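You operate a simulated robot arm through the tools that you are given. There is no shell and no other tool.

You run a simulated robot arm. Do the job below in one go: nothing can be reset, and whatever is moved stays where it is left.

JOB
Turn the speed to 2, then raise the boom to about 270 cm.
Fine: use the joystick; green pendant switch on for the run and off after it; the speed knob goes back to 5 after the run.

It is judged by the outcome, as a careful person would: the job done as asked, and still so three seconds after it is handed in. It fails if anything else is knocked over, pushed out of place, dropped, spilled or broken.

ROBOT AND FRAMES
A 7-joint arm with a two-finger parallel gripper, fixed in place. Base frame: the origin is at the foot of the arm, x ahead of it, y to its left, z up. Readings come in mm, degrees, newtons and seconds.
Its first joint turns from -132.0 to 132.0 degrees. Payload 3.91 kg.
The TCP is the grasp point between the finger pads, 30 mm short of the fingertips. In the tool frame z runs along the fingers and y along their closing line. The gripper opens to 110 mm. The fingers are 20 mm wide and 10 mm thick; the gripper's body (48 by 112 mm) begins 55 mm behind the TCP.
Orientation is that of the tool frame in the base frame, as a unit quaternion [x, y, z, w]. With the fingers straight down and closing along the base's y, the tool's x points along the base's -x, its y along +y and its z along -z.

CONTROLS
- The arm moves only by the tool nudge_tool. Its arguments are lists of equal length, an entry for each row: "translation": the shift along the tool's x, y, z in mm, a list of three; "delta_rot": the turn, a rotation vector about the tool's x, y, z in degrees, a list of three. In form: {"translation": [[x, y, z], ...], "delta_rot": [[wx, wy, wz], ...]}. A call has 1 to 20 rows; each row is the pose to reach, as a shift and turn from the pose commanded when the call began, along the tool's axes at that moment. "grip" is the opening, from 0 (shut) to 1 (fully open), set as the call begins (left out, the last holds). Rows are played at 5 a second. More than 50 mm and 8.6 degrees between two rows, or a gripper value outside its range, and nothing of the call is played. Where a pose cannot be reached the arm comes as near as it can. A force on the tool above 40 N (or 10 N above the force at the start of the call, whichever is more), or a blocked arm, ends the call early, and 0.2 s more pass. Each finger travels about 108 mm/s and halts on what it meets, pressing with about 30 N; the grip force reading is that of the motor and also rises with nothing between the fingers. The clock runs only during rows and for 0.2 s after the last one: add rows that repeat a pose to give the fingers time. The reply holds the time, the measured pose of the TCP, the force on the tool along the base axes, the opening and the grip force, in the units named above and with some noise, with the torque about the TCP (base axes, N m) and any sound that the robot's microphone picked up, and new pictures: "views" is both (left out), scene, wrist or none.
- Cameras (640 x 400 px; columns grow to the right, rows downward): "scene" is fixed at [222.1, -638.2, 1721.6]; the picture's right is [0.94, -0.33, 0.00], its down [-0.14, -0.41, -0.90] and it looks along [0.30, 0.85, -0.43] (base axes); focal length 369 px, centre (320, 200). "wrist" rides on the gripper at [72, 17, -103] in the tool frame; the picture's right is [-0.23, 0.97, 0.00], its down [-0.76, -0.18, -0.62] and it looks along [-0.61, -0.14, 0.78] (tool axes); focal length 222 px, centre (320, 200).
- locate(camera, pixels): for up to 12 pixels [column, row] of the newest picture of that camera ("zoom" is the newest enlarged one), the place [x, y, z] in the base frame of the surface seen there, good to about 2 mm, but the place of the scene camera against the robot may be out by one fixed shift of up to 18 mm in any direction. It takes no simulated time.
- enlarge(camera, box): a new picture of the part [left, top, right, bottom] of that camera's present view, enlarged. It takes no simulated time.
- hand_in(): hands the job in; it is judged then, once.

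Unless the task says otherwise, let go and move clear before handing in.

The tools are called after "Emit:" as a command line: name --argument value ..., lists and objects as JSON in quotes. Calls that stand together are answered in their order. nudge_tool: Moves the arm, as the interface text tells. Its arguments: {"type":"object","properties":{"translation":{"type":"array","items":{"type":"array","items":{"type":"number"}}},"delta_rot":{"type":"array","items":{"type":"array","items":{"type":"number"}}},"grip":{"type":"number"},"views":{"type":"string","enum":["both","scene","wrist","none"]}},"required":["translation","delta_rot"]} The other tools are called the same way: locate (camera, pixels) gives the place of the surface under pixels of a picture; enlarge (camera, box) takes an enlarged picture of a part of a camera's view; hand_in () hands the job in.

At the start:

```text
time_s: 0.0
ee_pos: [512.3, 446.9, 1325.3]
ee_rot: [0.0, 1.0, 0.001, 0.0]
contact_force: [-1.2, -0.3, 0.5]
wrist_torque: [0.01, 0.0, -0.01]
width: 110.0
finger_force: 0.0
```

scene: 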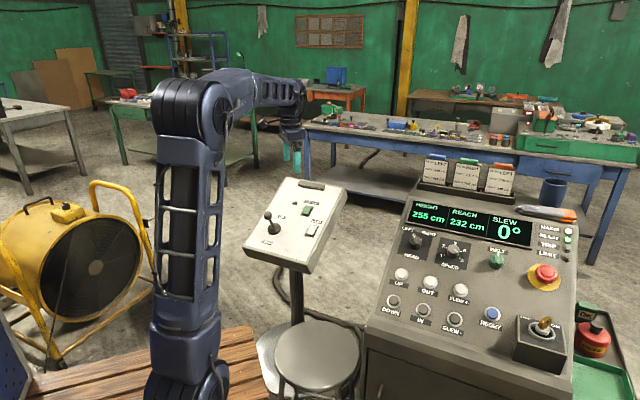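
wrist: 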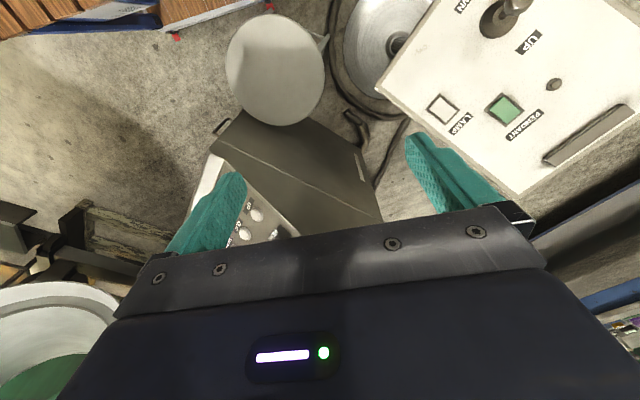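

The scene picture shows a console (speed knob near 453,250, display at 465,220) and a pendant box with a joystick (270,222), a green switch (307,210) and a white switch (312,230). I'll enlarge both for a close look.

Emit:
enlarge --camera "scene" --box '[360, 150, 600, 300]'

Emit:
enlarge --camera "scene" --box '[230, 165, 358, 245]'

Emit:
enlarge --camera "scene" --box '[360, 260, 600, 400]'

Emit:
enlarge --camera "wrist" --box '[370, 0, 640, 170]'

```text
2.67 times, centred on (480, 225) of scene
```

zoom: 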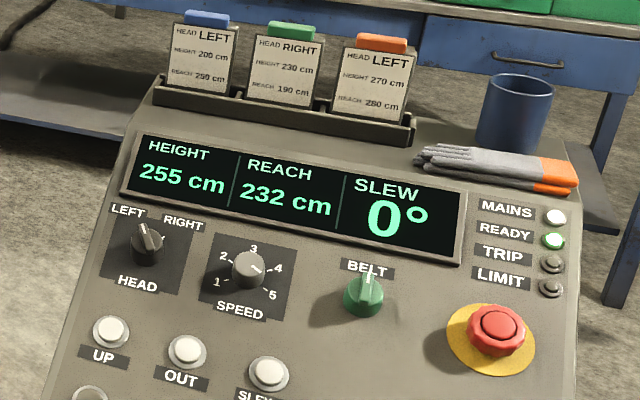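

```text
5.00 times, centred on (294, 205) of scene
```

zoom: 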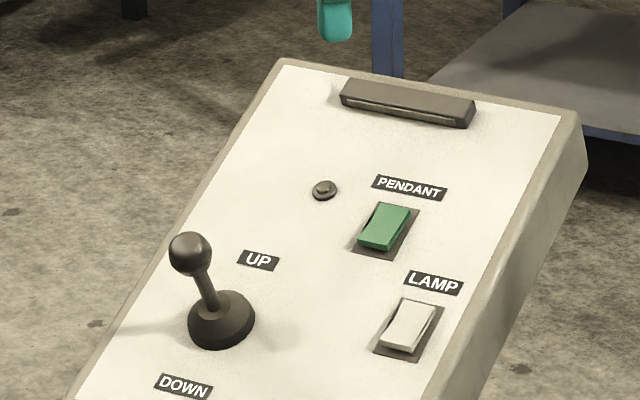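

```text
2.67 times, centred on (480, 330) of scene
```

zoom: 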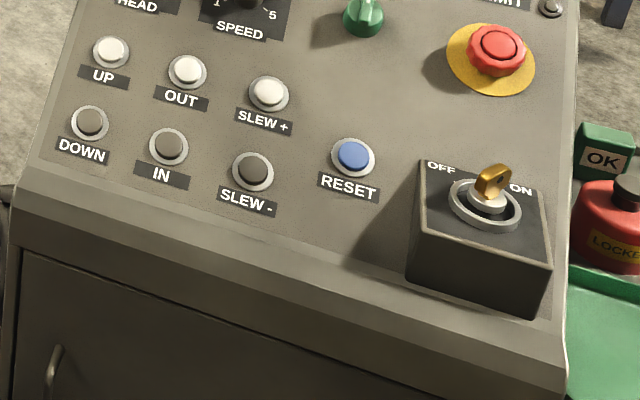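

```text
2.35 times, centred on (505, 85) of wrist
```

zoom: 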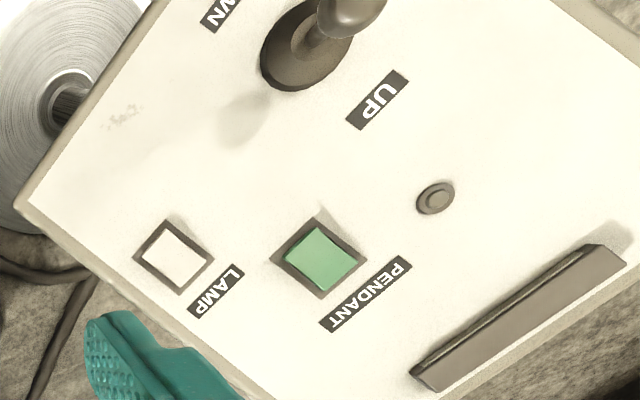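

The display reads HEIGHT 255 cm, READY is lit, and the SPEED pointer needs a closer view. I'll enlarge the knob and get positions of the panel features.

Emit:
enlarge --camera "scene" --box '[430, 232, 478, 272]'

Emit:
locate --camera "scene" --pixels '[[453, 250], [434, 255], [472, 262], [448, 268], [401, 275], [560, 345], [430, 300], [545, 272], [412, 240], [497, 258], [500, 300], [382, 330]]'

Emit:
locate --camera "scene" --pixels '[[268, 215], [273, 228], [307, 210], [312, 230], [295, 203], [294, 180], [340, 190], [250, 243], [300, 260], [280, 217], [320, 205], [268, 242]]'

Emit:
locate --camera "wrist" --pixels '[[504, 109], [444, 109], [554, 84], [511, 5], [600, 130], [530, 140], [395, 90], [470, 125], [256, 214], [245, 233], [300, 160], [530, 42]]'

```text
10.00 times, centred on (454, 252) of scene
```

zoom: 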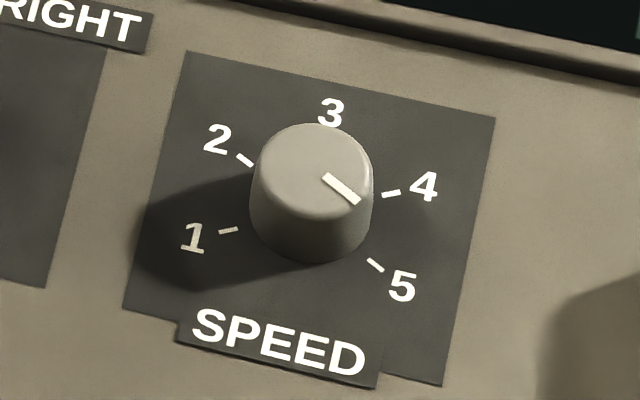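

```text
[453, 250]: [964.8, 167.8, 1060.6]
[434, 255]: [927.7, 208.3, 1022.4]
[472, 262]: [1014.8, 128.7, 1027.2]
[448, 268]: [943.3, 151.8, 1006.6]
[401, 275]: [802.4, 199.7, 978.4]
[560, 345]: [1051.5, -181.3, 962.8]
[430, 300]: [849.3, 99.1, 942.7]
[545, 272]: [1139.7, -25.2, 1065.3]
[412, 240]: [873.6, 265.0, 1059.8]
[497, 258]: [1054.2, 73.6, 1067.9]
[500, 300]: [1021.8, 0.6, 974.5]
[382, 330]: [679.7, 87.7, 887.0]
```

```text
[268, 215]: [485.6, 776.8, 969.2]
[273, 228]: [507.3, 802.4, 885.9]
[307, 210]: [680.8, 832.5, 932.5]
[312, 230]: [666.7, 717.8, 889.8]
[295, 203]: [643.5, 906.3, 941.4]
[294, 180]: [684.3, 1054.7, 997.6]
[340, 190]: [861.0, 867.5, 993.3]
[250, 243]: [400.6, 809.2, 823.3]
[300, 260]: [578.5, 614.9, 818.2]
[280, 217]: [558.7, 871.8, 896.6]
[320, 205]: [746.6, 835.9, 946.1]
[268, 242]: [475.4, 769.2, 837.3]
```

```text
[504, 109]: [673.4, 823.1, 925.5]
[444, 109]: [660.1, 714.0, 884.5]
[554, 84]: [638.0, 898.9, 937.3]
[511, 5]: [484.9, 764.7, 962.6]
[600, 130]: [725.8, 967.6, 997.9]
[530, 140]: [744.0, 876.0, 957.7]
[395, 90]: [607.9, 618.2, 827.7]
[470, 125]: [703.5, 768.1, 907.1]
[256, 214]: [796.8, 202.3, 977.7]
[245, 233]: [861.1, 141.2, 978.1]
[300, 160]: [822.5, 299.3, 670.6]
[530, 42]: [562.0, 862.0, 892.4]
```

The zoom shows the SPEED pointer (line at 328,178→355,200) aimed at 5. I'll measure the tick marks and knob in that zoom, since it is the newest.

Emit:
locate --camera "zoom" --pixels '[[228, 231], [245, 160], [391, 194], [375, 265], [328, 178], [356, 201], [312, 165], [265, 160], [365, 165], [310, 128], [310, 205], [332, 116]]'

Emit:
locate --camera "zoom" --pixels '[[190, 60], [490, 120], [440, 380], [130, 305], [312, 262], [255, 215], [372, 200], [290, 130], [340, 135], [300, 210], [600, 200], [560, 20]]'

```text
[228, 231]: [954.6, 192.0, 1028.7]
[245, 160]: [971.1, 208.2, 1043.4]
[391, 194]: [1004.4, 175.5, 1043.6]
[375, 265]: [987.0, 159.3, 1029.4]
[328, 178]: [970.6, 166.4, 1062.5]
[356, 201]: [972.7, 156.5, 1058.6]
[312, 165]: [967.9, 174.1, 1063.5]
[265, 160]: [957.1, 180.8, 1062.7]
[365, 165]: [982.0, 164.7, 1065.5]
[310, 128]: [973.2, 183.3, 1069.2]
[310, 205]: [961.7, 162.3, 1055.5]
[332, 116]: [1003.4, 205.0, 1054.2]
```

```text
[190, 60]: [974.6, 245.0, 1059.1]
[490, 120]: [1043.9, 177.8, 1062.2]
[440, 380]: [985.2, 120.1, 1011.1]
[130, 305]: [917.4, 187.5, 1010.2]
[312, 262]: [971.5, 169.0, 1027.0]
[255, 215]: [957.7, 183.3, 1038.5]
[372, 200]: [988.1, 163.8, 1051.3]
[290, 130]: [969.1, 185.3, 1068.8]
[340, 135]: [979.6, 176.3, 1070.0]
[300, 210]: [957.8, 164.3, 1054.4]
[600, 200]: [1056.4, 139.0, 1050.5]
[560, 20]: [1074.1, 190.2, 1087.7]
```

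The knob has stops 60° apart and stands about 31 mm tall, with its pointer at 5. Before moving I'll check the heights of tall things around the console: cards, mug, key box and E-stop.

Emit:
locate --camera "scene" --pixels '[[437, 157], [468, 162], [503, 166], [425, 190], [510, 205], [555, 182], [545, 212], [545, 322], [515, 362], [412, 240], [497, 250], [420, 212]]'

Emit:
enlarge --camera "scene" --box '[240, 175, 360, 275]'

```text
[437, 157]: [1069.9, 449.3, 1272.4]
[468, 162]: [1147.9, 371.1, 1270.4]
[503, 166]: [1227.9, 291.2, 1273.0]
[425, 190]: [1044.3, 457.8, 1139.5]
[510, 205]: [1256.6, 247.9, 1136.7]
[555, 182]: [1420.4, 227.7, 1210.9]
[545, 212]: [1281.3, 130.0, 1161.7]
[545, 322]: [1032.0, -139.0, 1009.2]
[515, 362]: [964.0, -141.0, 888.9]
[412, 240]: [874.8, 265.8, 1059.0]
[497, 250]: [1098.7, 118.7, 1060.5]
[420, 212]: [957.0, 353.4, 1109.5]
```

```text
4.00 times, centred on (300, 225) of scene
```

zoom: 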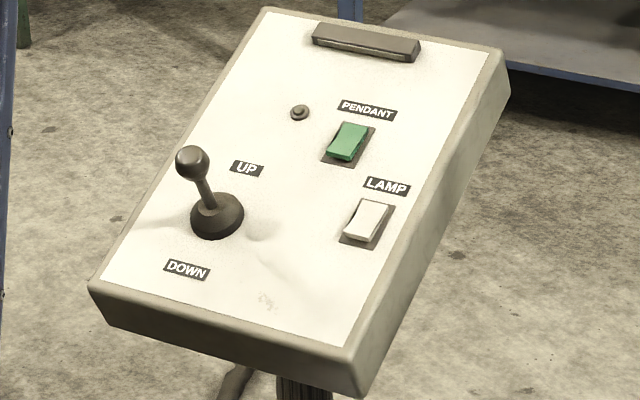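

The cards stand at x>1040 with tops at z≈1272, clear of a straight path to a hover point above the SPEED knob. I'll move there while tilting the tool to face the panel.

Emit:
nudge_tool --translation '[[-28.2, -24.0, 9.95], [-56.4, -48.0, 19.9], [-84.6, -72.0, 29.85], [-112.8, -96.0, 39.8], [-141.0, -120.0, 49.75], [-169.2, -144.0, 59.7], [-197.4, -168.0, 69.65], [-225.6, -192.0, 79.6], [-253.8, -216.0, 89.55], [-282.0, -240.0, 99.5], [-310.2, -264.0, 109.45], [-338.4, -288.0, 119.4], [-366.6, -312.0, 129.35], [-394.7, -335.9, 139.3], [-394.7, -335.9, 139.3]]' --delta_rot '[[-1.6, -1.575, 0], [-3.2, -3.15, 0], [-4.8, -4.725, 0], [-6.4, -6.3, 0], [-8.0, -7.875, 0], [-9.6, -9.45, 0], [-11.2, -11.025, 0], [-12.8, -12.6, 0], [-14.4, -14.175, 0], [-16.0, -15.75, 0], [-17.6, -17.325, 0], [-19.2, -18.9, 0], [-20.8, -20.475, 0], [-22.4, -22.05, 0], [-22.4, -22.05, 0]]' --grip 0.55

```text
time_s: 3.2
ee_pos: [908.9, 111.9, 1185.3]
ee_rot: [0.0, 0.962, 0.193, 0.191]
contact_force: [0.8, -0.3, 0.1]
wrist_torque: [-0.01, -0.01, -0.05]
width: 60.3
finger_force: 0.1
```

scene: 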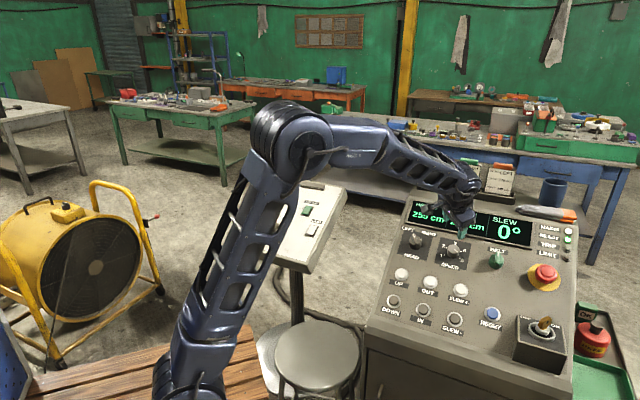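
wrist: 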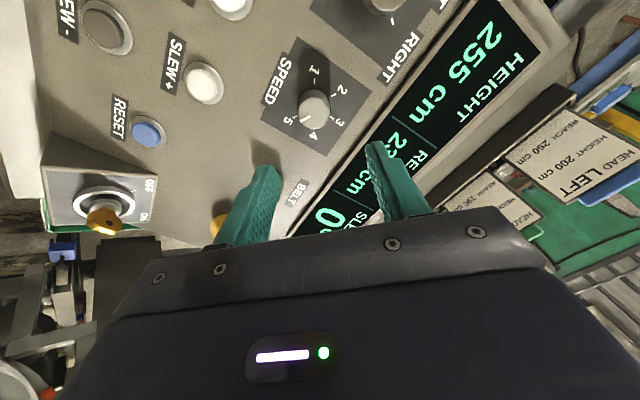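

The wrist view shows the knob near (314,103), almost on the tool axis, so the console is reachable at this tilt. I'll enlarge it and measure from the wrist camera.

Emit:
enlarge --camera "wrist" --box '[250, 40, 378, 168]'

Emit:
locate --camera "wrist" --pixels '[[314, 103], [314, 92], [326, 103], [302, 103], [300, 38], [371, 97], [264, 95], [305, 145], [306, 118], [280, 80], [340, 110], [314, 112]]'

```text
3.12 times, centred on (314, 104) of wrist
```

zoom: 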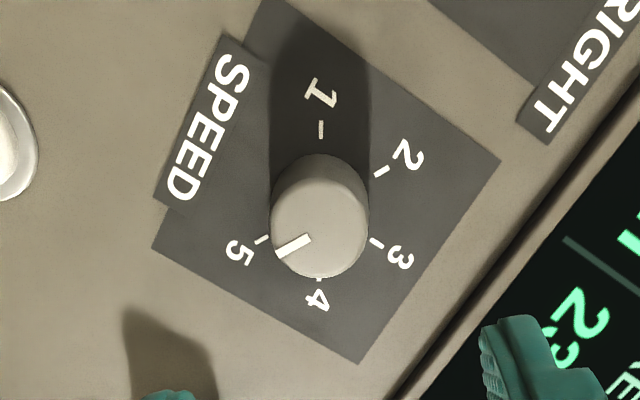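

```text
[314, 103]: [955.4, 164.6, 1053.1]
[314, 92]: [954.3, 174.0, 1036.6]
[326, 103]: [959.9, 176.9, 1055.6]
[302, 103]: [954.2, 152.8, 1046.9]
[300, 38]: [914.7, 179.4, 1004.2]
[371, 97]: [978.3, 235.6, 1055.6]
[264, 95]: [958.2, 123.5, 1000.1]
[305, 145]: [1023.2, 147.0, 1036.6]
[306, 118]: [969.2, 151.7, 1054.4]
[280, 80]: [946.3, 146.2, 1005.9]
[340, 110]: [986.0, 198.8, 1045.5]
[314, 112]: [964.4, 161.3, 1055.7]
```

Now I'll measure the knob face and ticks precisely in the wrist zoom.

Emit:
locate --camera "zoom" --pixels '[[320, 228], [275, 230], [364, 225], [320, 185], [320, 272], [321, 130], [381, 171], [377, 243], [262, 239], [350, 195], [290, 262], [350, 262]]'

Emit:
locate --camera "zoom" --pixels '[[498, 162], [358, 362], [154, 246], [306, 238], [281, 254], [290, 195], [200, 300], [440, 60], [100, 100], [420, 330], [320, 165], [275, 210]]'

```text
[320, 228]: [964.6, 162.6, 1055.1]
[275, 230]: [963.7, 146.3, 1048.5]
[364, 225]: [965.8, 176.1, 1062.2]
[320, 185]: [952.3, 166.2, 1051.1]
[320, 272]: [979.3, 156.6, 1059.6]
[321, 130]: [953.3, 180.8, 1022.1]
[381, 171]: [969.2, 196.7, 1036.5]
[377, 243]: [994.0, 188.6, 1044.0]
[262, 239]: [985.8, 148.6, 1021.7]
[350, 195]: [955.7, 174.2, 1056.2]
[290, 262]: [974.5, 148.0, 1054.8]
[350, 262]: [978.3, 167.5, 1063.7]
```

```text
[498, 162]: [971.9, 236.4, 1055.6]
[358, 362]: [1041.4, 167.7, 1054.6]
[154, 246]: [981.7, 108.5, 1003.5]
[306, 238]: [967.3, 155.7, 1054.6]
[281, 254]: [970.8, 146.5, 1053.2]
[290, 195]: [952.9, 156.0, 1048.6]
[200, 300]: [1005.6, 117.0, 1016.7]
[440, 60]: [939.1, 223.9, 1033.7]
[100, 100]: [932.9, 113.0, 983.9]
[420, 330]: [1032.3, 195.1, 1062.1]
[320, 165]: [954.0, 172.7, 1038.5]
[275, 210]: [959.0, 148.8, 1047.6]
```

From the wrist camera the knob top centre is at about (965.5, 161.5, 1055.6), and the scene camera's shift is about (+2, +10.5, +7). I'll centre over it and roll the tool +90° in free air, which tests the range for the 180° turn from 5 to 2.

Emit:
nudge_tool --translation '[[-0.5, -1.5, 0], [-1, -3, 0], [-1.5, -4.5, 0], [-1.8, -6.2, 0], [-1.8, -6.2, 0], [-1.8, -6.2, 0], [-1.8, -6.2, 0], [-1.8, -6.2, 0], [-1.8, -6.2, 0], [-1.8, -6.2, 0], [-1.8, -6.2, 0], [-1.8, -6.2, 0]]' --delta_rot '[[0, 0, 8.2], [0, 0, 16.4], [0, 0, 24.6], [0, 0, 32.8], [0, 0, 41], [0, 0, 49.2], [0, 0, 57.4], [0, 0, 65.6], [0, 0, 73.8], [0, 0, 82], [0, 0, 90], [0, 0, 90]]'

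```text
time_s: 5.8
ee_pos: [908.4, 106.5, 1182.9]
ee_rot: [0.681, 0.68, 0.271, -0.003]
contact_force: [0.1, -0.4, 0.1]
wrist_torque: [0.02, -0.02, -0.01]
width: 60.6
finger_force: 0.0
```

scene: 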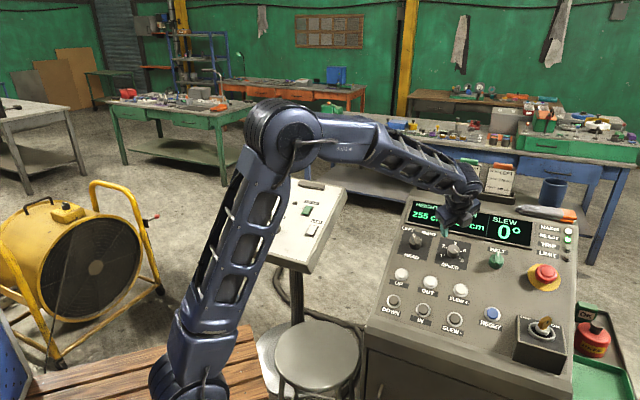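
wrist: 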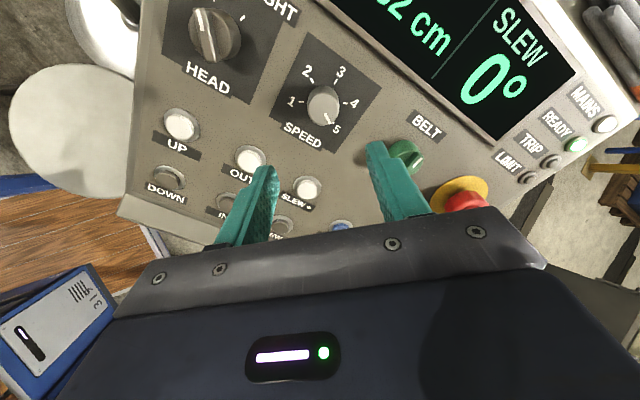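

The +90° roll was reached with no trouble. I'll re-measure the knob from this view at (323,105) to refine the centring.

Emit:
enlarge --camera "wrist" --box '[265, 45, 393, 173]'

```text
3.12 times, centred on (329, 109) of wrist
```

zoom: 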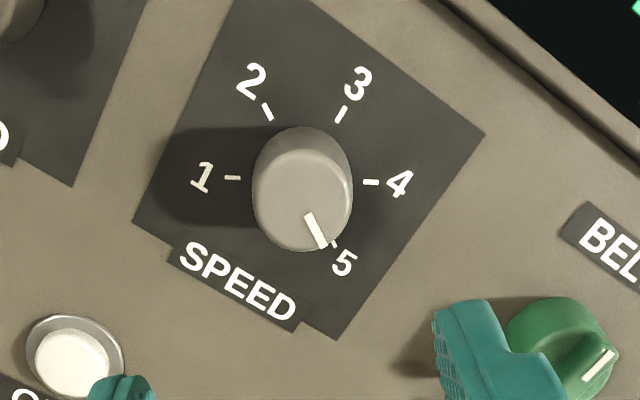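

Emit:
locate --camera "zoom" --pixels '[[302, 203], [257, 203], [346, 203], [302, 160], [302, 246], [232, 178], [268, 112], [341, 114], [370, 182], [270, 235], [334, 170], [320, 245]]'

```text
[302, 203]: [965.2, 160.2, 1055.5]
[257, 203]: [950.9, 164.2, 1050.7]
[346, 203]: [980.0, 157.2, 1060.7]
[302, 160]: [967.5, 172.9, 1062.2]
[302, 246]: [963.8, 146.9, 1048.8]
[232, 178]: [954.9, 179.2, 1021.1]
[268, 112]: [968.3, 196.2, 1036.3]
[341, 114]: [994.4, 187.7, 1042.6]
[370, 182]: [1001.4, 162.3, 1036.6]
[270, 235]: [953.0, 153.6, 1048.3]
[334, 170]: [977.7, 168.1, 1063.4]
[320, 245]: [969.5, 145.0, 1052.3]
```

Both views agree on the knob centre to about 1 mm, at (965.5, 160.5, 1055.6). I'll descend along the tool axis with the fingers open 60 mm around it.

Emit:
nudge_tool --translation '[[-1.5, 2.2, 15], [-1.5, 2.2, 35], [-1.5, 2.2, 55], [-1.5, 2.2, 75], [-1.5, 2.2, 92], [-1.5, 2.2, 107], [-1.5, 2.2, 120], [-1.5, 2.2, 130], [-1.5, 2.2, 137], [-1.5, 2.2, 142], [-1.5, 2.2, 142]]' --delta_rot '[[0, 0, 0], [0, 0, 0], [0, 0, 0], [0, 0, 0], [0, 0, 0], [0, 0, 0], [0, 0, 0], [0, 0, 0], [0, 0, 0], [0, 0, 0], [0, 0, 0]]'

```text
time_s: 8.2
ee_pos: [963.7, 158.5, 1062.5]
ee_rot: [0.681, 0.68, 0.271, -0.002]
contact_force: [0.5, 0.4, 1.1]
wrist_torque: [-0.04, 0.02, -0.02]
width: 60.5
finger_force: 0.0
```

scene: 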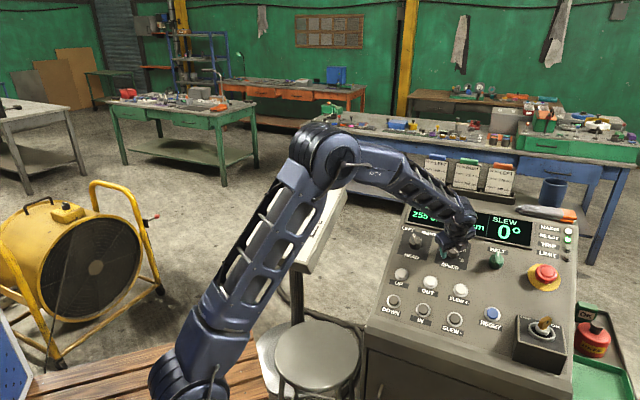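
wrist: 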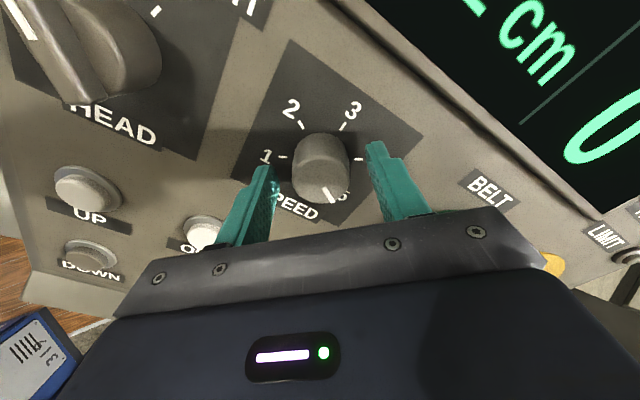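

The knob now sits between the fingers (320,165), centred within about 1 mm. I'll close on it.

Emit:
nudge_tool --translation '[[0, 0, 0], [0, 0, 0], [0, 0, 0], [0, 0, 0]]' --delta_rot '[[0, 0, 0], [0, 0, 0], [0, 0, 0], [0, 0, 0]]' --grip 0.0

```text
time_s: 9.2
ee_pos: [964.6, 158.5, 1062.1]
ee_rot: [0.681, 0.68, 0.27, -0.002]
contact_force: [9.2, 1.7, 1.3]
wrist_torque: [-0.05, -0.33, -0.03]
width: 36.6
finger_force: 45.5
```

scene: 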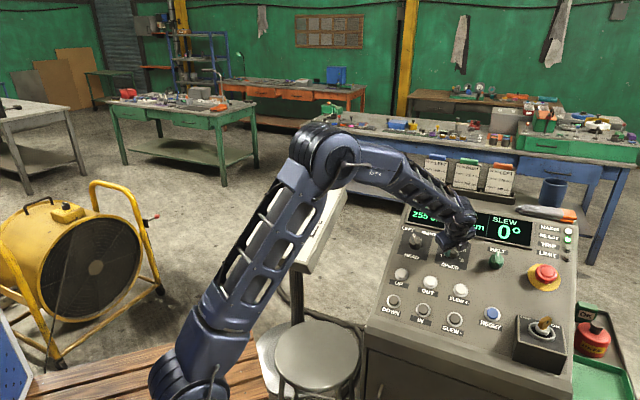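
wrist: 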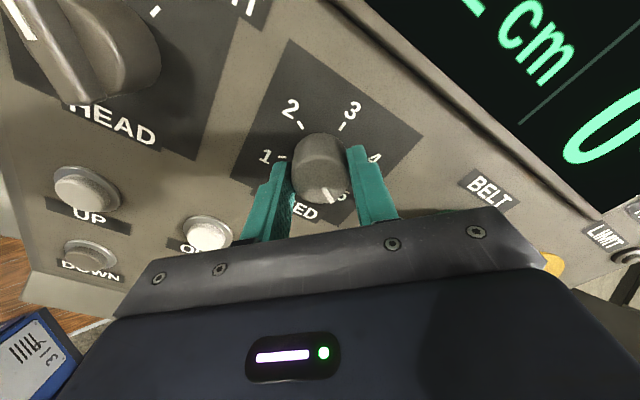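

It is gripped (width 36.6 mm) with a small side load, so I'll shift about 0.8 mm toward the knob axis. Then I'll turn −90° about the tool axis (counter-clockwise, toward the lower numbers).

Emit:
nudge_tool --translation '[[0, 0.8, 0], [0, 0.8, 0], [0, 0.8, 0], [0, 0.8, 0], [0, 0.8, 0], [0, 0.8, 0], [0, 0.8, 0], [0, 0.8, 0], [0, 0.8, 0], [0, 0.8, 0], [0, 0.8, 0], [0, 0.8, 0], [0, 0.8, 0], [0, 0.8, 0], [0, 0.8, 0]]' --delta_rot '[[0, 0, -3], [0, 0, -9], [0, 0, -16], [0, 0, -23], [0, 0, -30], [0, 0, -37], [0, 0, -44], [0, 0, -51], [0, 0, -58], [0, 0, -65], [0, 0, -72], [0, 0, -79], [0, 0, -85], [0, 0, -90], [0, 0, -90]]'

```text
time_s: 12.4
ee_pos: [963.9, 157.1, 1062.5]
ee_rot: [-0.001, 0.963, 0.194, 0.19]
contact_force: [-8.3, -7.1, -14.1]
wrist_torque: [-0.43, 0.21, -0.14]
width: 36.4
finger_force: 44.8
```

scene: 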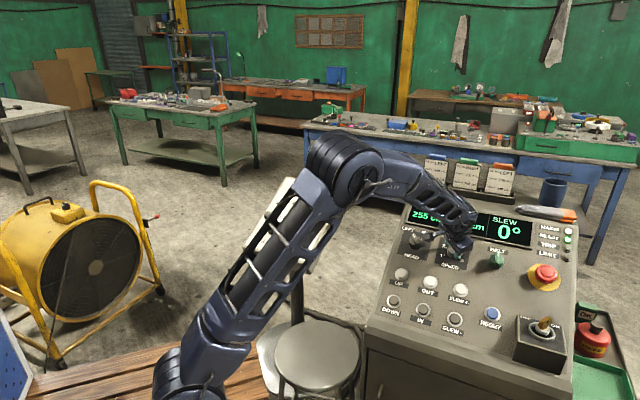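
wrist: 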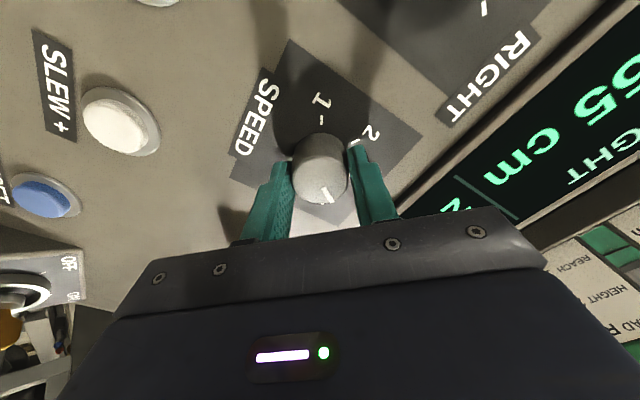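

The pointer turned with the gripper and still sits at the same place between the fingers (325,195), now half way between 3 and 4. I'll continue the second −90° toward 2.

Emit:
nudge_tool --translation '[[0, 0.5, 0], [0, 0.5, 0], [0, 0.5, 0], [0, 0.5, 0], [0, 0.5, 0], [0, 0.5, 0], [0, 0.5, 0], [0, 0.5, 0], [0, 0.5, 0], [0, 0.5, 0], [0, 0.5, 0], [0, 0.5, 0], [0, 0.5, 0], [0, 0.5, 0], [0, 0.5, 0]]' --delta_rot '[[0, 0, -3], [0, 0, -9], [0, 0, -16], [0, 0, -23], [0, 0, -30], [0, 0, -37], [0, 0, -44], [0, 0, -51], [0, 0, -58], [0, 0, -65], [0, 0, -72], [0, 0, -79], [0, 0, -85], [0, 0, -90], [0, 0, -90]]'

```text
time_s: 15.6
ee_pos: [964.6, 157.4, 1062.8]
ee_rot: [0.682, -0.68, -0.002, -0.271]
contact_force: [-3.3, -4.1, -27.9]
wrist_torque: [-0.15, 0.29, 0.06]
width: 36.5
finger_force: 45.1
```

scene: 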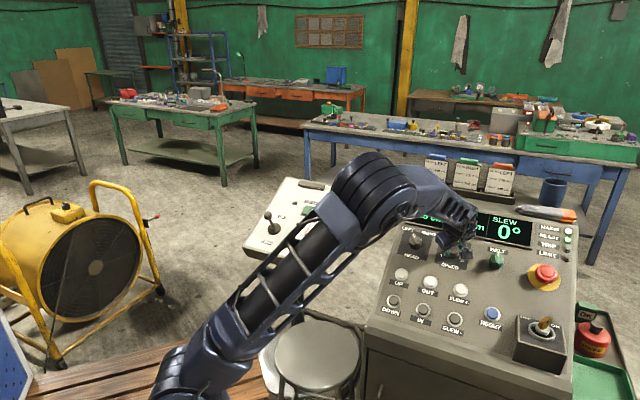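
wrist: 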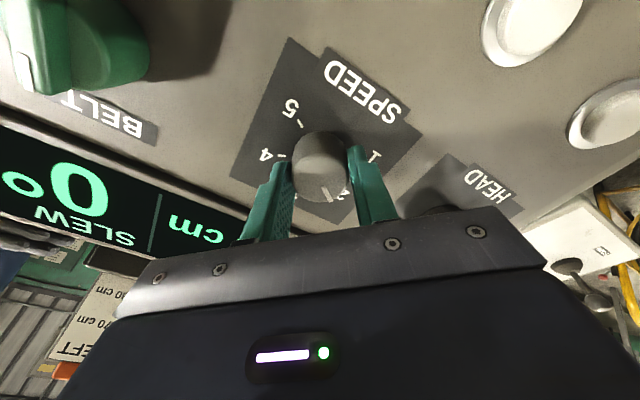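

The pointer now appears at the "2" mark (330,195). I'll open to 60 mm and back straight off to check it.

Emit:
nudge_tool --translation '[[0, 0, 0], [0, 0, 0], [0, 0, 0], [0, 0, -10], [0, 0, -25], [0, 0, -45], [0, 0, -70], [0, 0, -100], [0, 0, -130], [0, 0, -150], [0, 0, -150]]' --delta_rot '[[0, 0, 0], [0, 0, 0], [0, 0, 0], [0, 0, 0], [0, 0, 0], [0, 0, 0], [0, 0, 0], [0, 0, 0], [0, 0, 0], [0, 0, 0], [0, 0, 0]]' --grip 0.55

Emit:
enlarge --camera "wrist" --box '[260, 40, 388, 168]'

Emit:
enlarge --camera "scene" --box '[230, 165, 358, 245]'

```text
time_s: 18.0
ee_pos: [906.7, 100.0, 1191.6]
ee_rot: [0.681, -0.68, -0.002, -0.271]
contact_force: [0.6, -0.3, 0.0]
wrist_torque: [0.0, 0.02, 0.0]
width: 60.6
finger_force: 0.1
```

scene: 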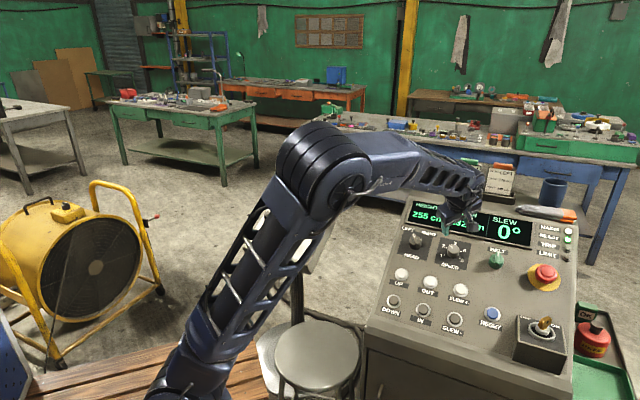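
wrist: 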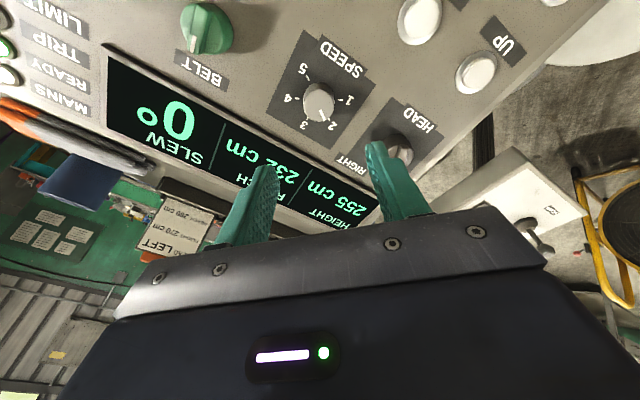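

```text
3.12 times, centred on (324, 104) of wrist
```

zoom: 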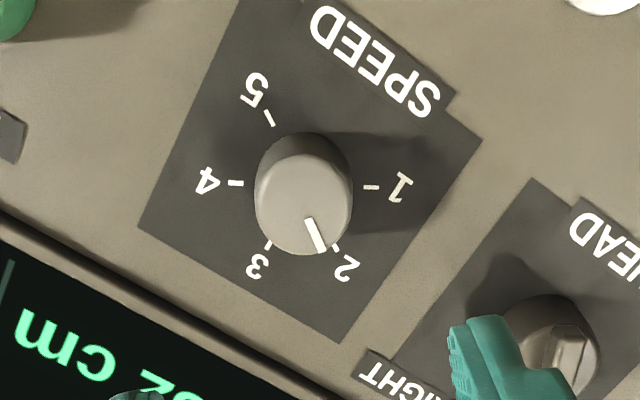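

```text
5.00 times, centred on (294, 205) of scene
```

zoom: 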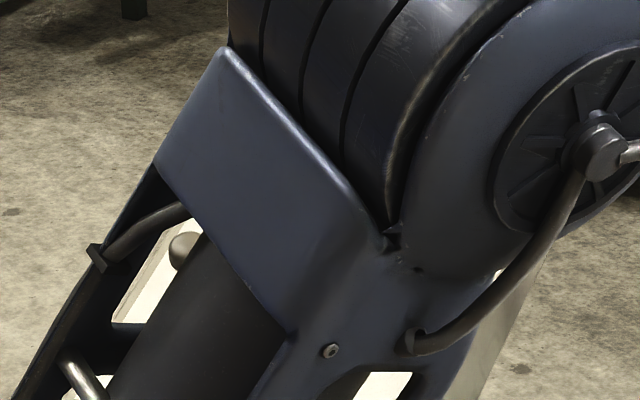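

The zoom confirms the pointer is at 2 and the display still reads 255 cm. Next I'll head toward the pendant, first rising and swinging left while rolling +45°.

Emit:
nudge_tool --translation '[[-25, 12, 2], [-55, 26, 4.5], [-85, 40, 7], [-115, 54.5, 9.5], [-146, 69.3, 12], [-177, 84, 14.5], [-208, 98.7, 17], [-239, 113.4, 19.6], [-270, 128.1, 22.1], [-302.8, 143.7, 24.8], [-302.8, 143.7, 24.8]]' --delta_rot '[[0, 0, 4], [0, 0, 8], [0, 0, 12.5], [0, 0, 17], [0, 0, 21.5], [0, 0, 26], [0, 0, 31], [0, 0, 36], [0, 0, 40.5], [0, 0, 45], [0, 0, 45]]'

```text
time_s: 20.4
ee_pos: [763.6, 401.6, 1231.7]
ee_rot: [-0.367, 0.89, 0.105, 0.249]
contact_force: [0.2, -0.1, -0.1]
wrist_torque: [-0.01, 0.0, 0.0]
width: 60.6
finger_force: 0.1
```

scene: 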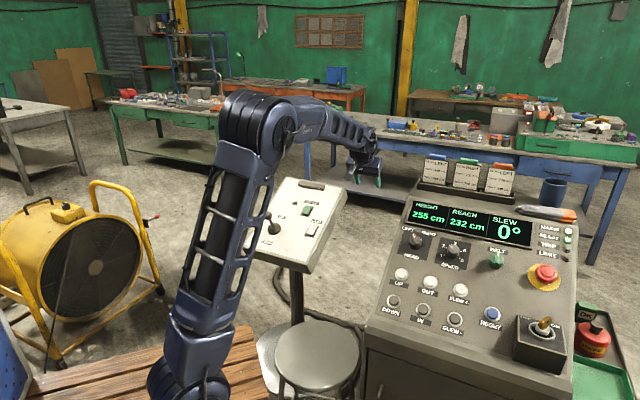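
wrist: 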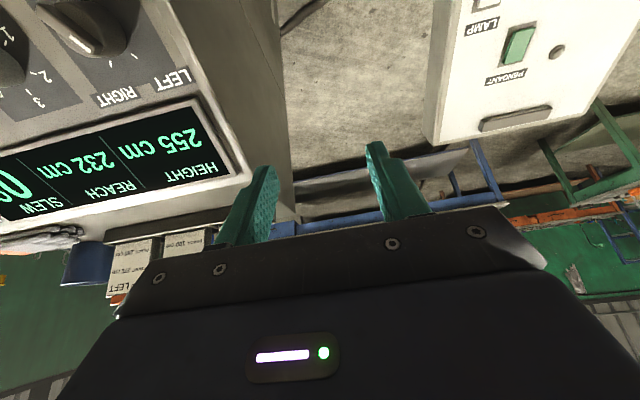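

The posture is good and the pendant is in view at (515,45). I'll continue to a hover point above the pendant switch, closing the fingers and easing the tilt to the pendant's 25.6°.

Emit:
nudge_tool --translation '[[-6, 28, 17], [-12.5, 59, 35], [-18.8, 89, 53], [-25, 119, 71], [-31.4, 148.4, 88.3], [-37.6, 178, 106], [-44, 207.7, 123.7], [-50.2, 237.4, 141.3], [-56.5, 267, 159], [-62.8, 296.7, 176.7], [-69, 326.4, 194.3], [-75.3, 356, 212], [-75.3, 356, 212]]' --delta_rot '[[0, 0.5, 0], [0, 1, 0], [0, 1.5, 0], [0, 2, 0], [0, 2.5, 0], [0, 3, 0], [0, 3.5, 0], [0, 4, 0], [0, 4.5, 0], [0, 5, 0], [0, 5.5, 0], [0, 5.9, 0], [0, 5.9, 0]]' --grip 0.0

```text
time_s: 23.2
ee_pos: [632.5, 776.1, 1089.3]
ee_rot: [-0.372, 0.902, 0.086, 0.203]
contact_force: [0.2, -0.7, -0.8]
wrist_torque: [-0.01, 0.02, -0.02]
width: 0.4
finger_force: 29.8
```

scene: 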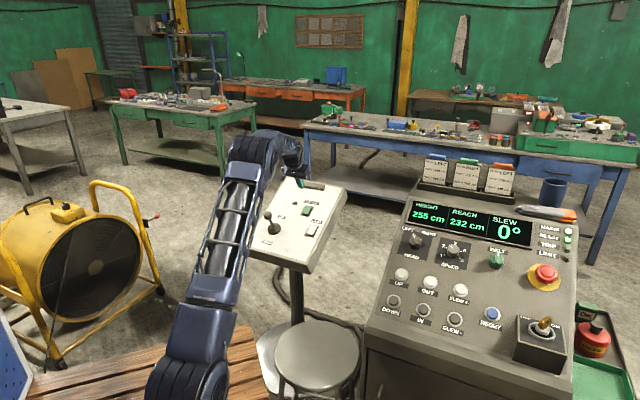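
wrist: 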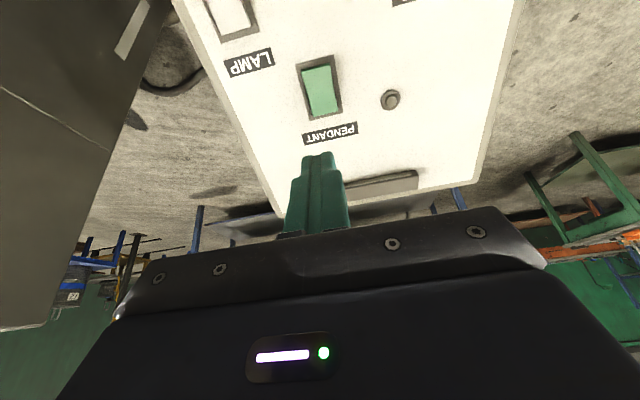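

The switch sits at (320,90), close to the tool axis. I'll enlarge it to see its rocker state and measure it.

Emit:
enlarge --camera "wrist" --box '[270, 30, 430, 150]'

Emit:
enlarge --camera "scene" --box '[285, 175, 349, 239]'

Emit:
locate --camera "wrist" --pixels '[[308, 74], [331, 70], [311, 113], [335, 110], [321, 92], [319, 75], [323, 108], [390, 99], [230, 12], [440, 60], [260, 120], [420, 150]]'

```text
3.33 times, centred on (350, 90) of wrist
```

zoom: 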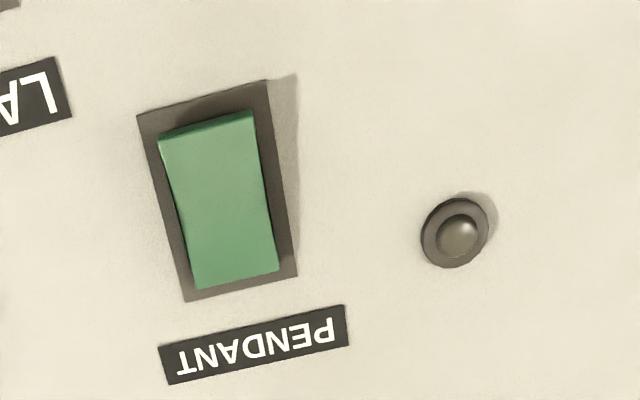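

```text
6.25 times, centred on (317, 207) of scene
```

zoom: 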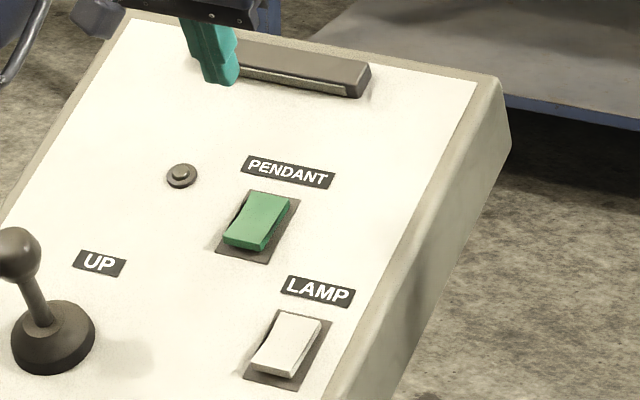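

```text
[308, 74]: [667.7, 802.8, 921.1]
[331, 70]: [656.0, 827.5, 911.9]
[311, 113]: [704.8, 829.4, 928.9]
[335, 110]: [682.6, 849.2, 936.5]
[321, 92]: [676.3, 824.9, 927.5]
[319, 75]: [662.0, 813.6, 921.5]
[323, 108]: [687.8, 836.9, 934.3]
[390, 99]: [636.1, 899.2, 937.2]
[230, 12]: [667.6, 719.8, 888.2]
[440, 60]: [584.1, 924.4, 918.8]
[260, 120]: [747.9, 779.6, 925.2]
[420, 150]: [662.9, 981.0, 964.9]
```

The rocker's lower end, toward the operator at (319,75), stands higher than its upper end (about 12.6 mm against 9 mm), so pressing that end toggles it. I'll take finer measurements around the press point.

Emit:
enlarge --camera "wrist" --box '[296, 60, 346, 125]'

Emit:
locate --camera "wrist" --pixels '[[317, 72], [318, 76], [319, 80], [320, 86], [321, 92], [322, 98], [323, 104], [311, 82], [327, 78], [345, 90], [295, 95], [350, 60]]'

```text
6.15 times, centred on (321, 92) of wrist
```

zoom: 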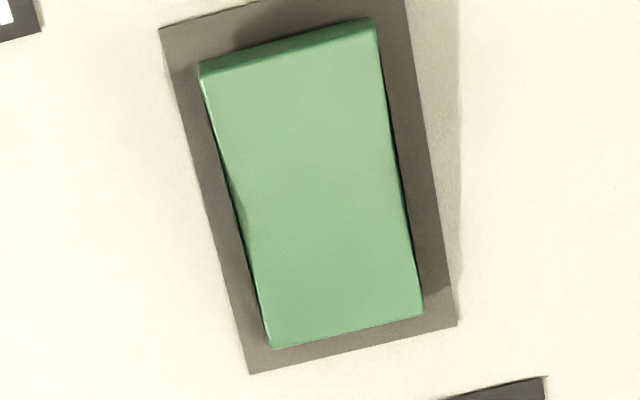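

```text
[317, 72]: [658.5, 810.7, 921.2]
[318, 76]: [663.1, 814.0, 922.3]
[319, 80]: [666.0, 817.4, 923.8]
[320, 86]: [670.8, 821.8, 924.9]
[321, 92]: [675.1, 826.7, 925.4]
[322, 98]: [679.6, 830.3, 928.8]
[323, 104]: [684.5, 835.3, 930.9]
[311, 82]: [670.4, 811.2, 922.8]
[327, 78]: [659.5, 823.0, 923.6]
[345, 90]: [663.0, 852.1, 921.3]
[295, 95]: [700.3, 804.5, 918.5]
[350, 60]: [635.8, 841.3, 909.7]
```

The press point is at about (666.5, 817.3, 923.5). I'll come down to about 5 mm above the rocker's lower end with the fingers closed, then check alignment.

Emit:
nudge_tool --translation '[[8, 1.5, 15], [16, 3, 35], [24.5, 4.5, 60], [24.5, 4.5, 85], [24.5, 4.5, 105], [24.5, 4.5, 120], [24.5, 4.5, 130], [24.5, 4.5, 137], [24.5, 4.5, 137]]' --delta_rot '[[0, 0, 0], [0, 0, 0], [0, 0, 0], [0, 0, 0], [0, 0, 0], [0, 0, 0], [0, 0, 0], [0, 0, 0], [0, 0, 0]]'

Emit:
enlarge --camera "wrist" --box '[240, 60, 400, 180]'

Emit:
enlarge --camera "scene" --box '[270, 175, 350, 245]'

```text
time_s: 25.2
ee_pos: [655.1, 807.5, 954.6]
ee_rot: [-0.373, 0.901, 0.087, 0.202]
contact_force: [-0.2, -0.4, 0.5]
wrist_torque: [0.0, 0.01, 0.02]
width: 0.0
finger_force: 30.4
```

scene: 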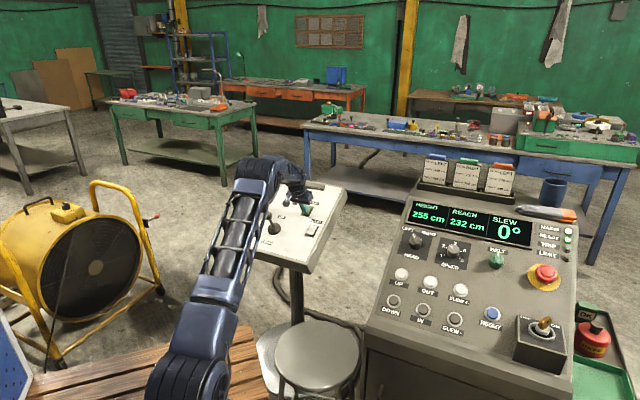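
wrist: 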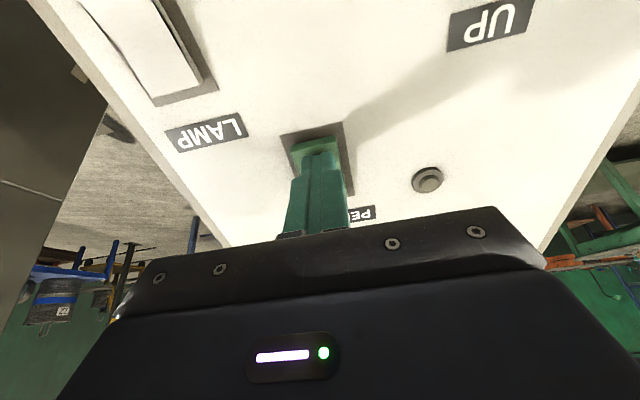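

```text
3.33 times, centred on (320, 120) of wrist
```

zoom: 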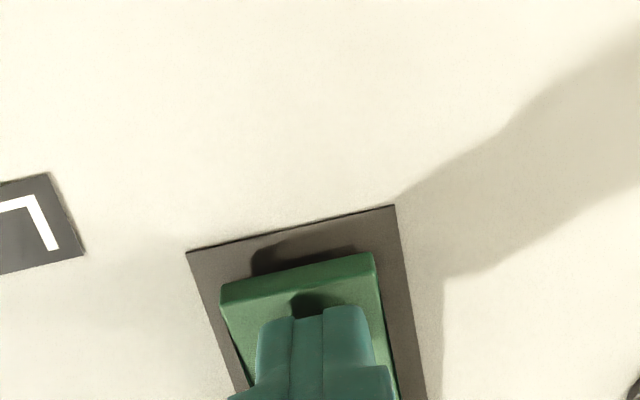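

```text
5.71 times, centred on (310, 210) of scene
```

zoom: 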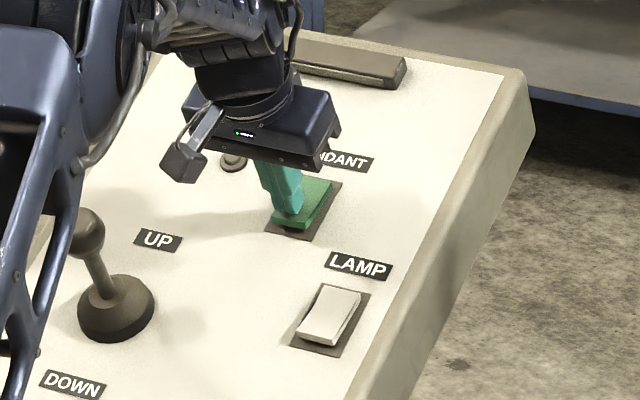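

The fingertips are over the rocker's lower half (zoom 320,310). I'll shift 3 mm toward its lower edge and press slowly, then back off along the same line.

Emit:
nudge_tool --translation '[[3, -1, 0], [3, -1, 2], [3, -1, 4], [3, -1, 5.5], [3, -1, 7], [3, -1, 8.5], [3, -1, 10]]' --delta_rot '[[0, 0, 0], [0, 0, 0], [0, 0, 0], [0, 0, 0], [0, 0, 0], [0, 0, 0], [0, 0, 0]]'

Emit:
enlarge --camera "wrist" --box '[240, 60, 400, 180]'

Emit:
enlarge --camera "scene" --box '[270, 175, 350, 245]'

```text
time_s: 26.8
ee_pos: [658.7, 807.5, 949.6]
ee_rot: [-0.372, 0.901, 0.087, 0.206]
contact_force: [-8.9, -22.3, 29.4]
wrist_torque: [-0.23, -0.45, 0.18]
width: 0.0
finger_force: 30.3
```

scene: 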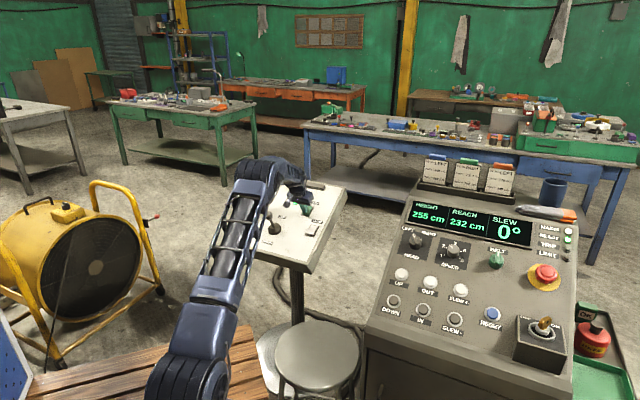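
wrist: 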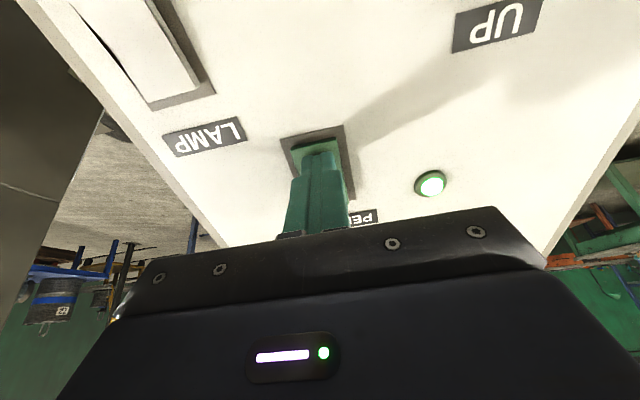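

```text
3.33 times, centred on (320, 120) of wrist
```

zoom: 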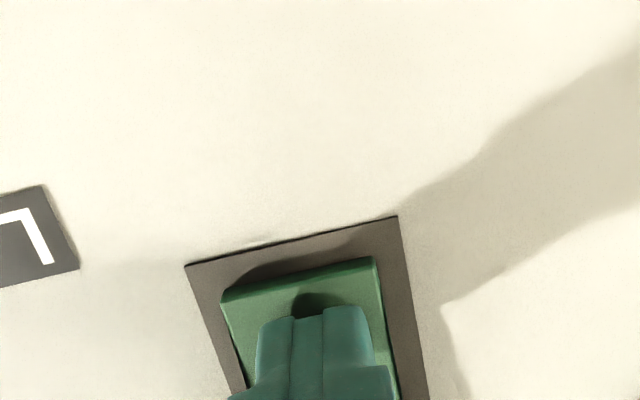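

```text
5.71 times, centred on (310, 210) of scene
```

zoom: 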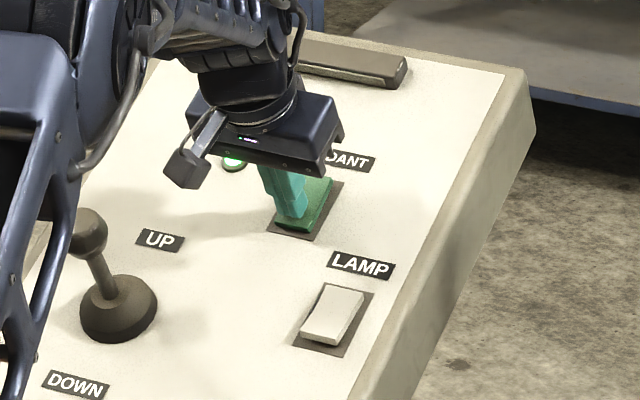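

The indicator beside the switch is now lit green (wrist 431,184), so the pendant is on. I'll back off along the tool axis.

Emit:
nudge_tool --translation '[[0, 0, -6], [0, 0, -15], [0, 0, -30], [0, 0, -50], [0, 0, -75], [0, 0, -100], [0, 0, -120], [0, 0, -120]]' --delta_rot '[[0, 0, 0], [0, 0, 0], [0, 0, 0], [0, 0, 0], [0, 0, 0], [0, 0, 0], [0, 0, 0], [0, 0, 0]]'

Emit:
enlarge --camera "wrist" --box '[270, 20, 430, 140]'

Emit:
enlarge --camera "scene" --box '[270, 175, 350, 245]'

Emit:
enlarge --camera "scene" --box '[400, 195, 600, 285]'

```text
time_s: 28.6
ee_pos: [622.7, 771.2, 1054.7]
ee_rot: [-0.374, 0.901, 0.087, 0.202]
contact_force: [-0.2, 0.0, -0.8]
wrist_torque: [0.01, 0.01, -0.03]
width: 0.0
finger_force: 29.6
```

scene: 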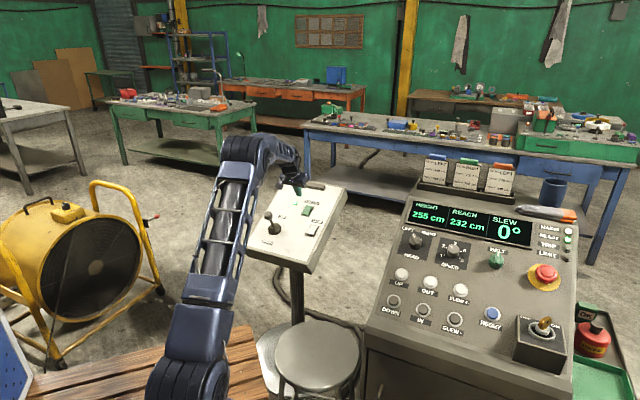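
wrist: 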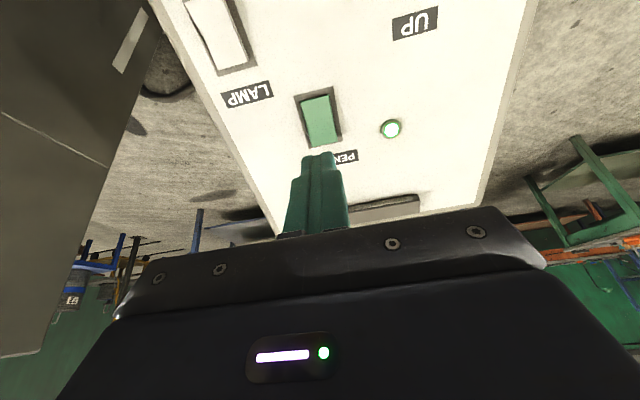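

```text
3.33 times, centred on (350, 80) of wrist
```

zoom: 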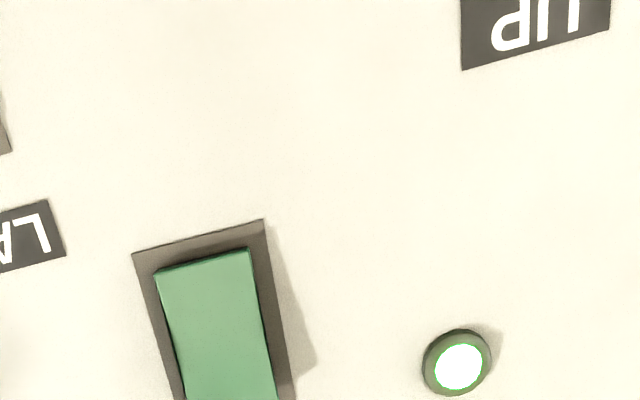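

```text
5.71 times, centred on (310, 210) of scene
```

zoom: 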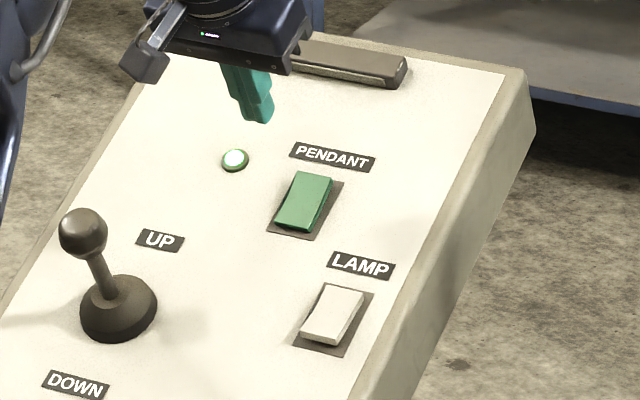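

```text
3.20 times, centred on (500, 240) of scene
```

zoom: 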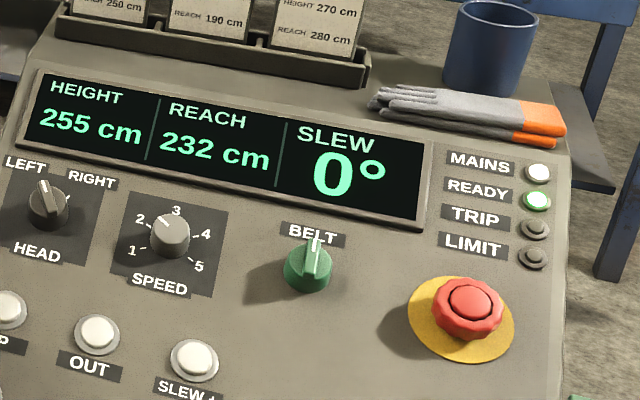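

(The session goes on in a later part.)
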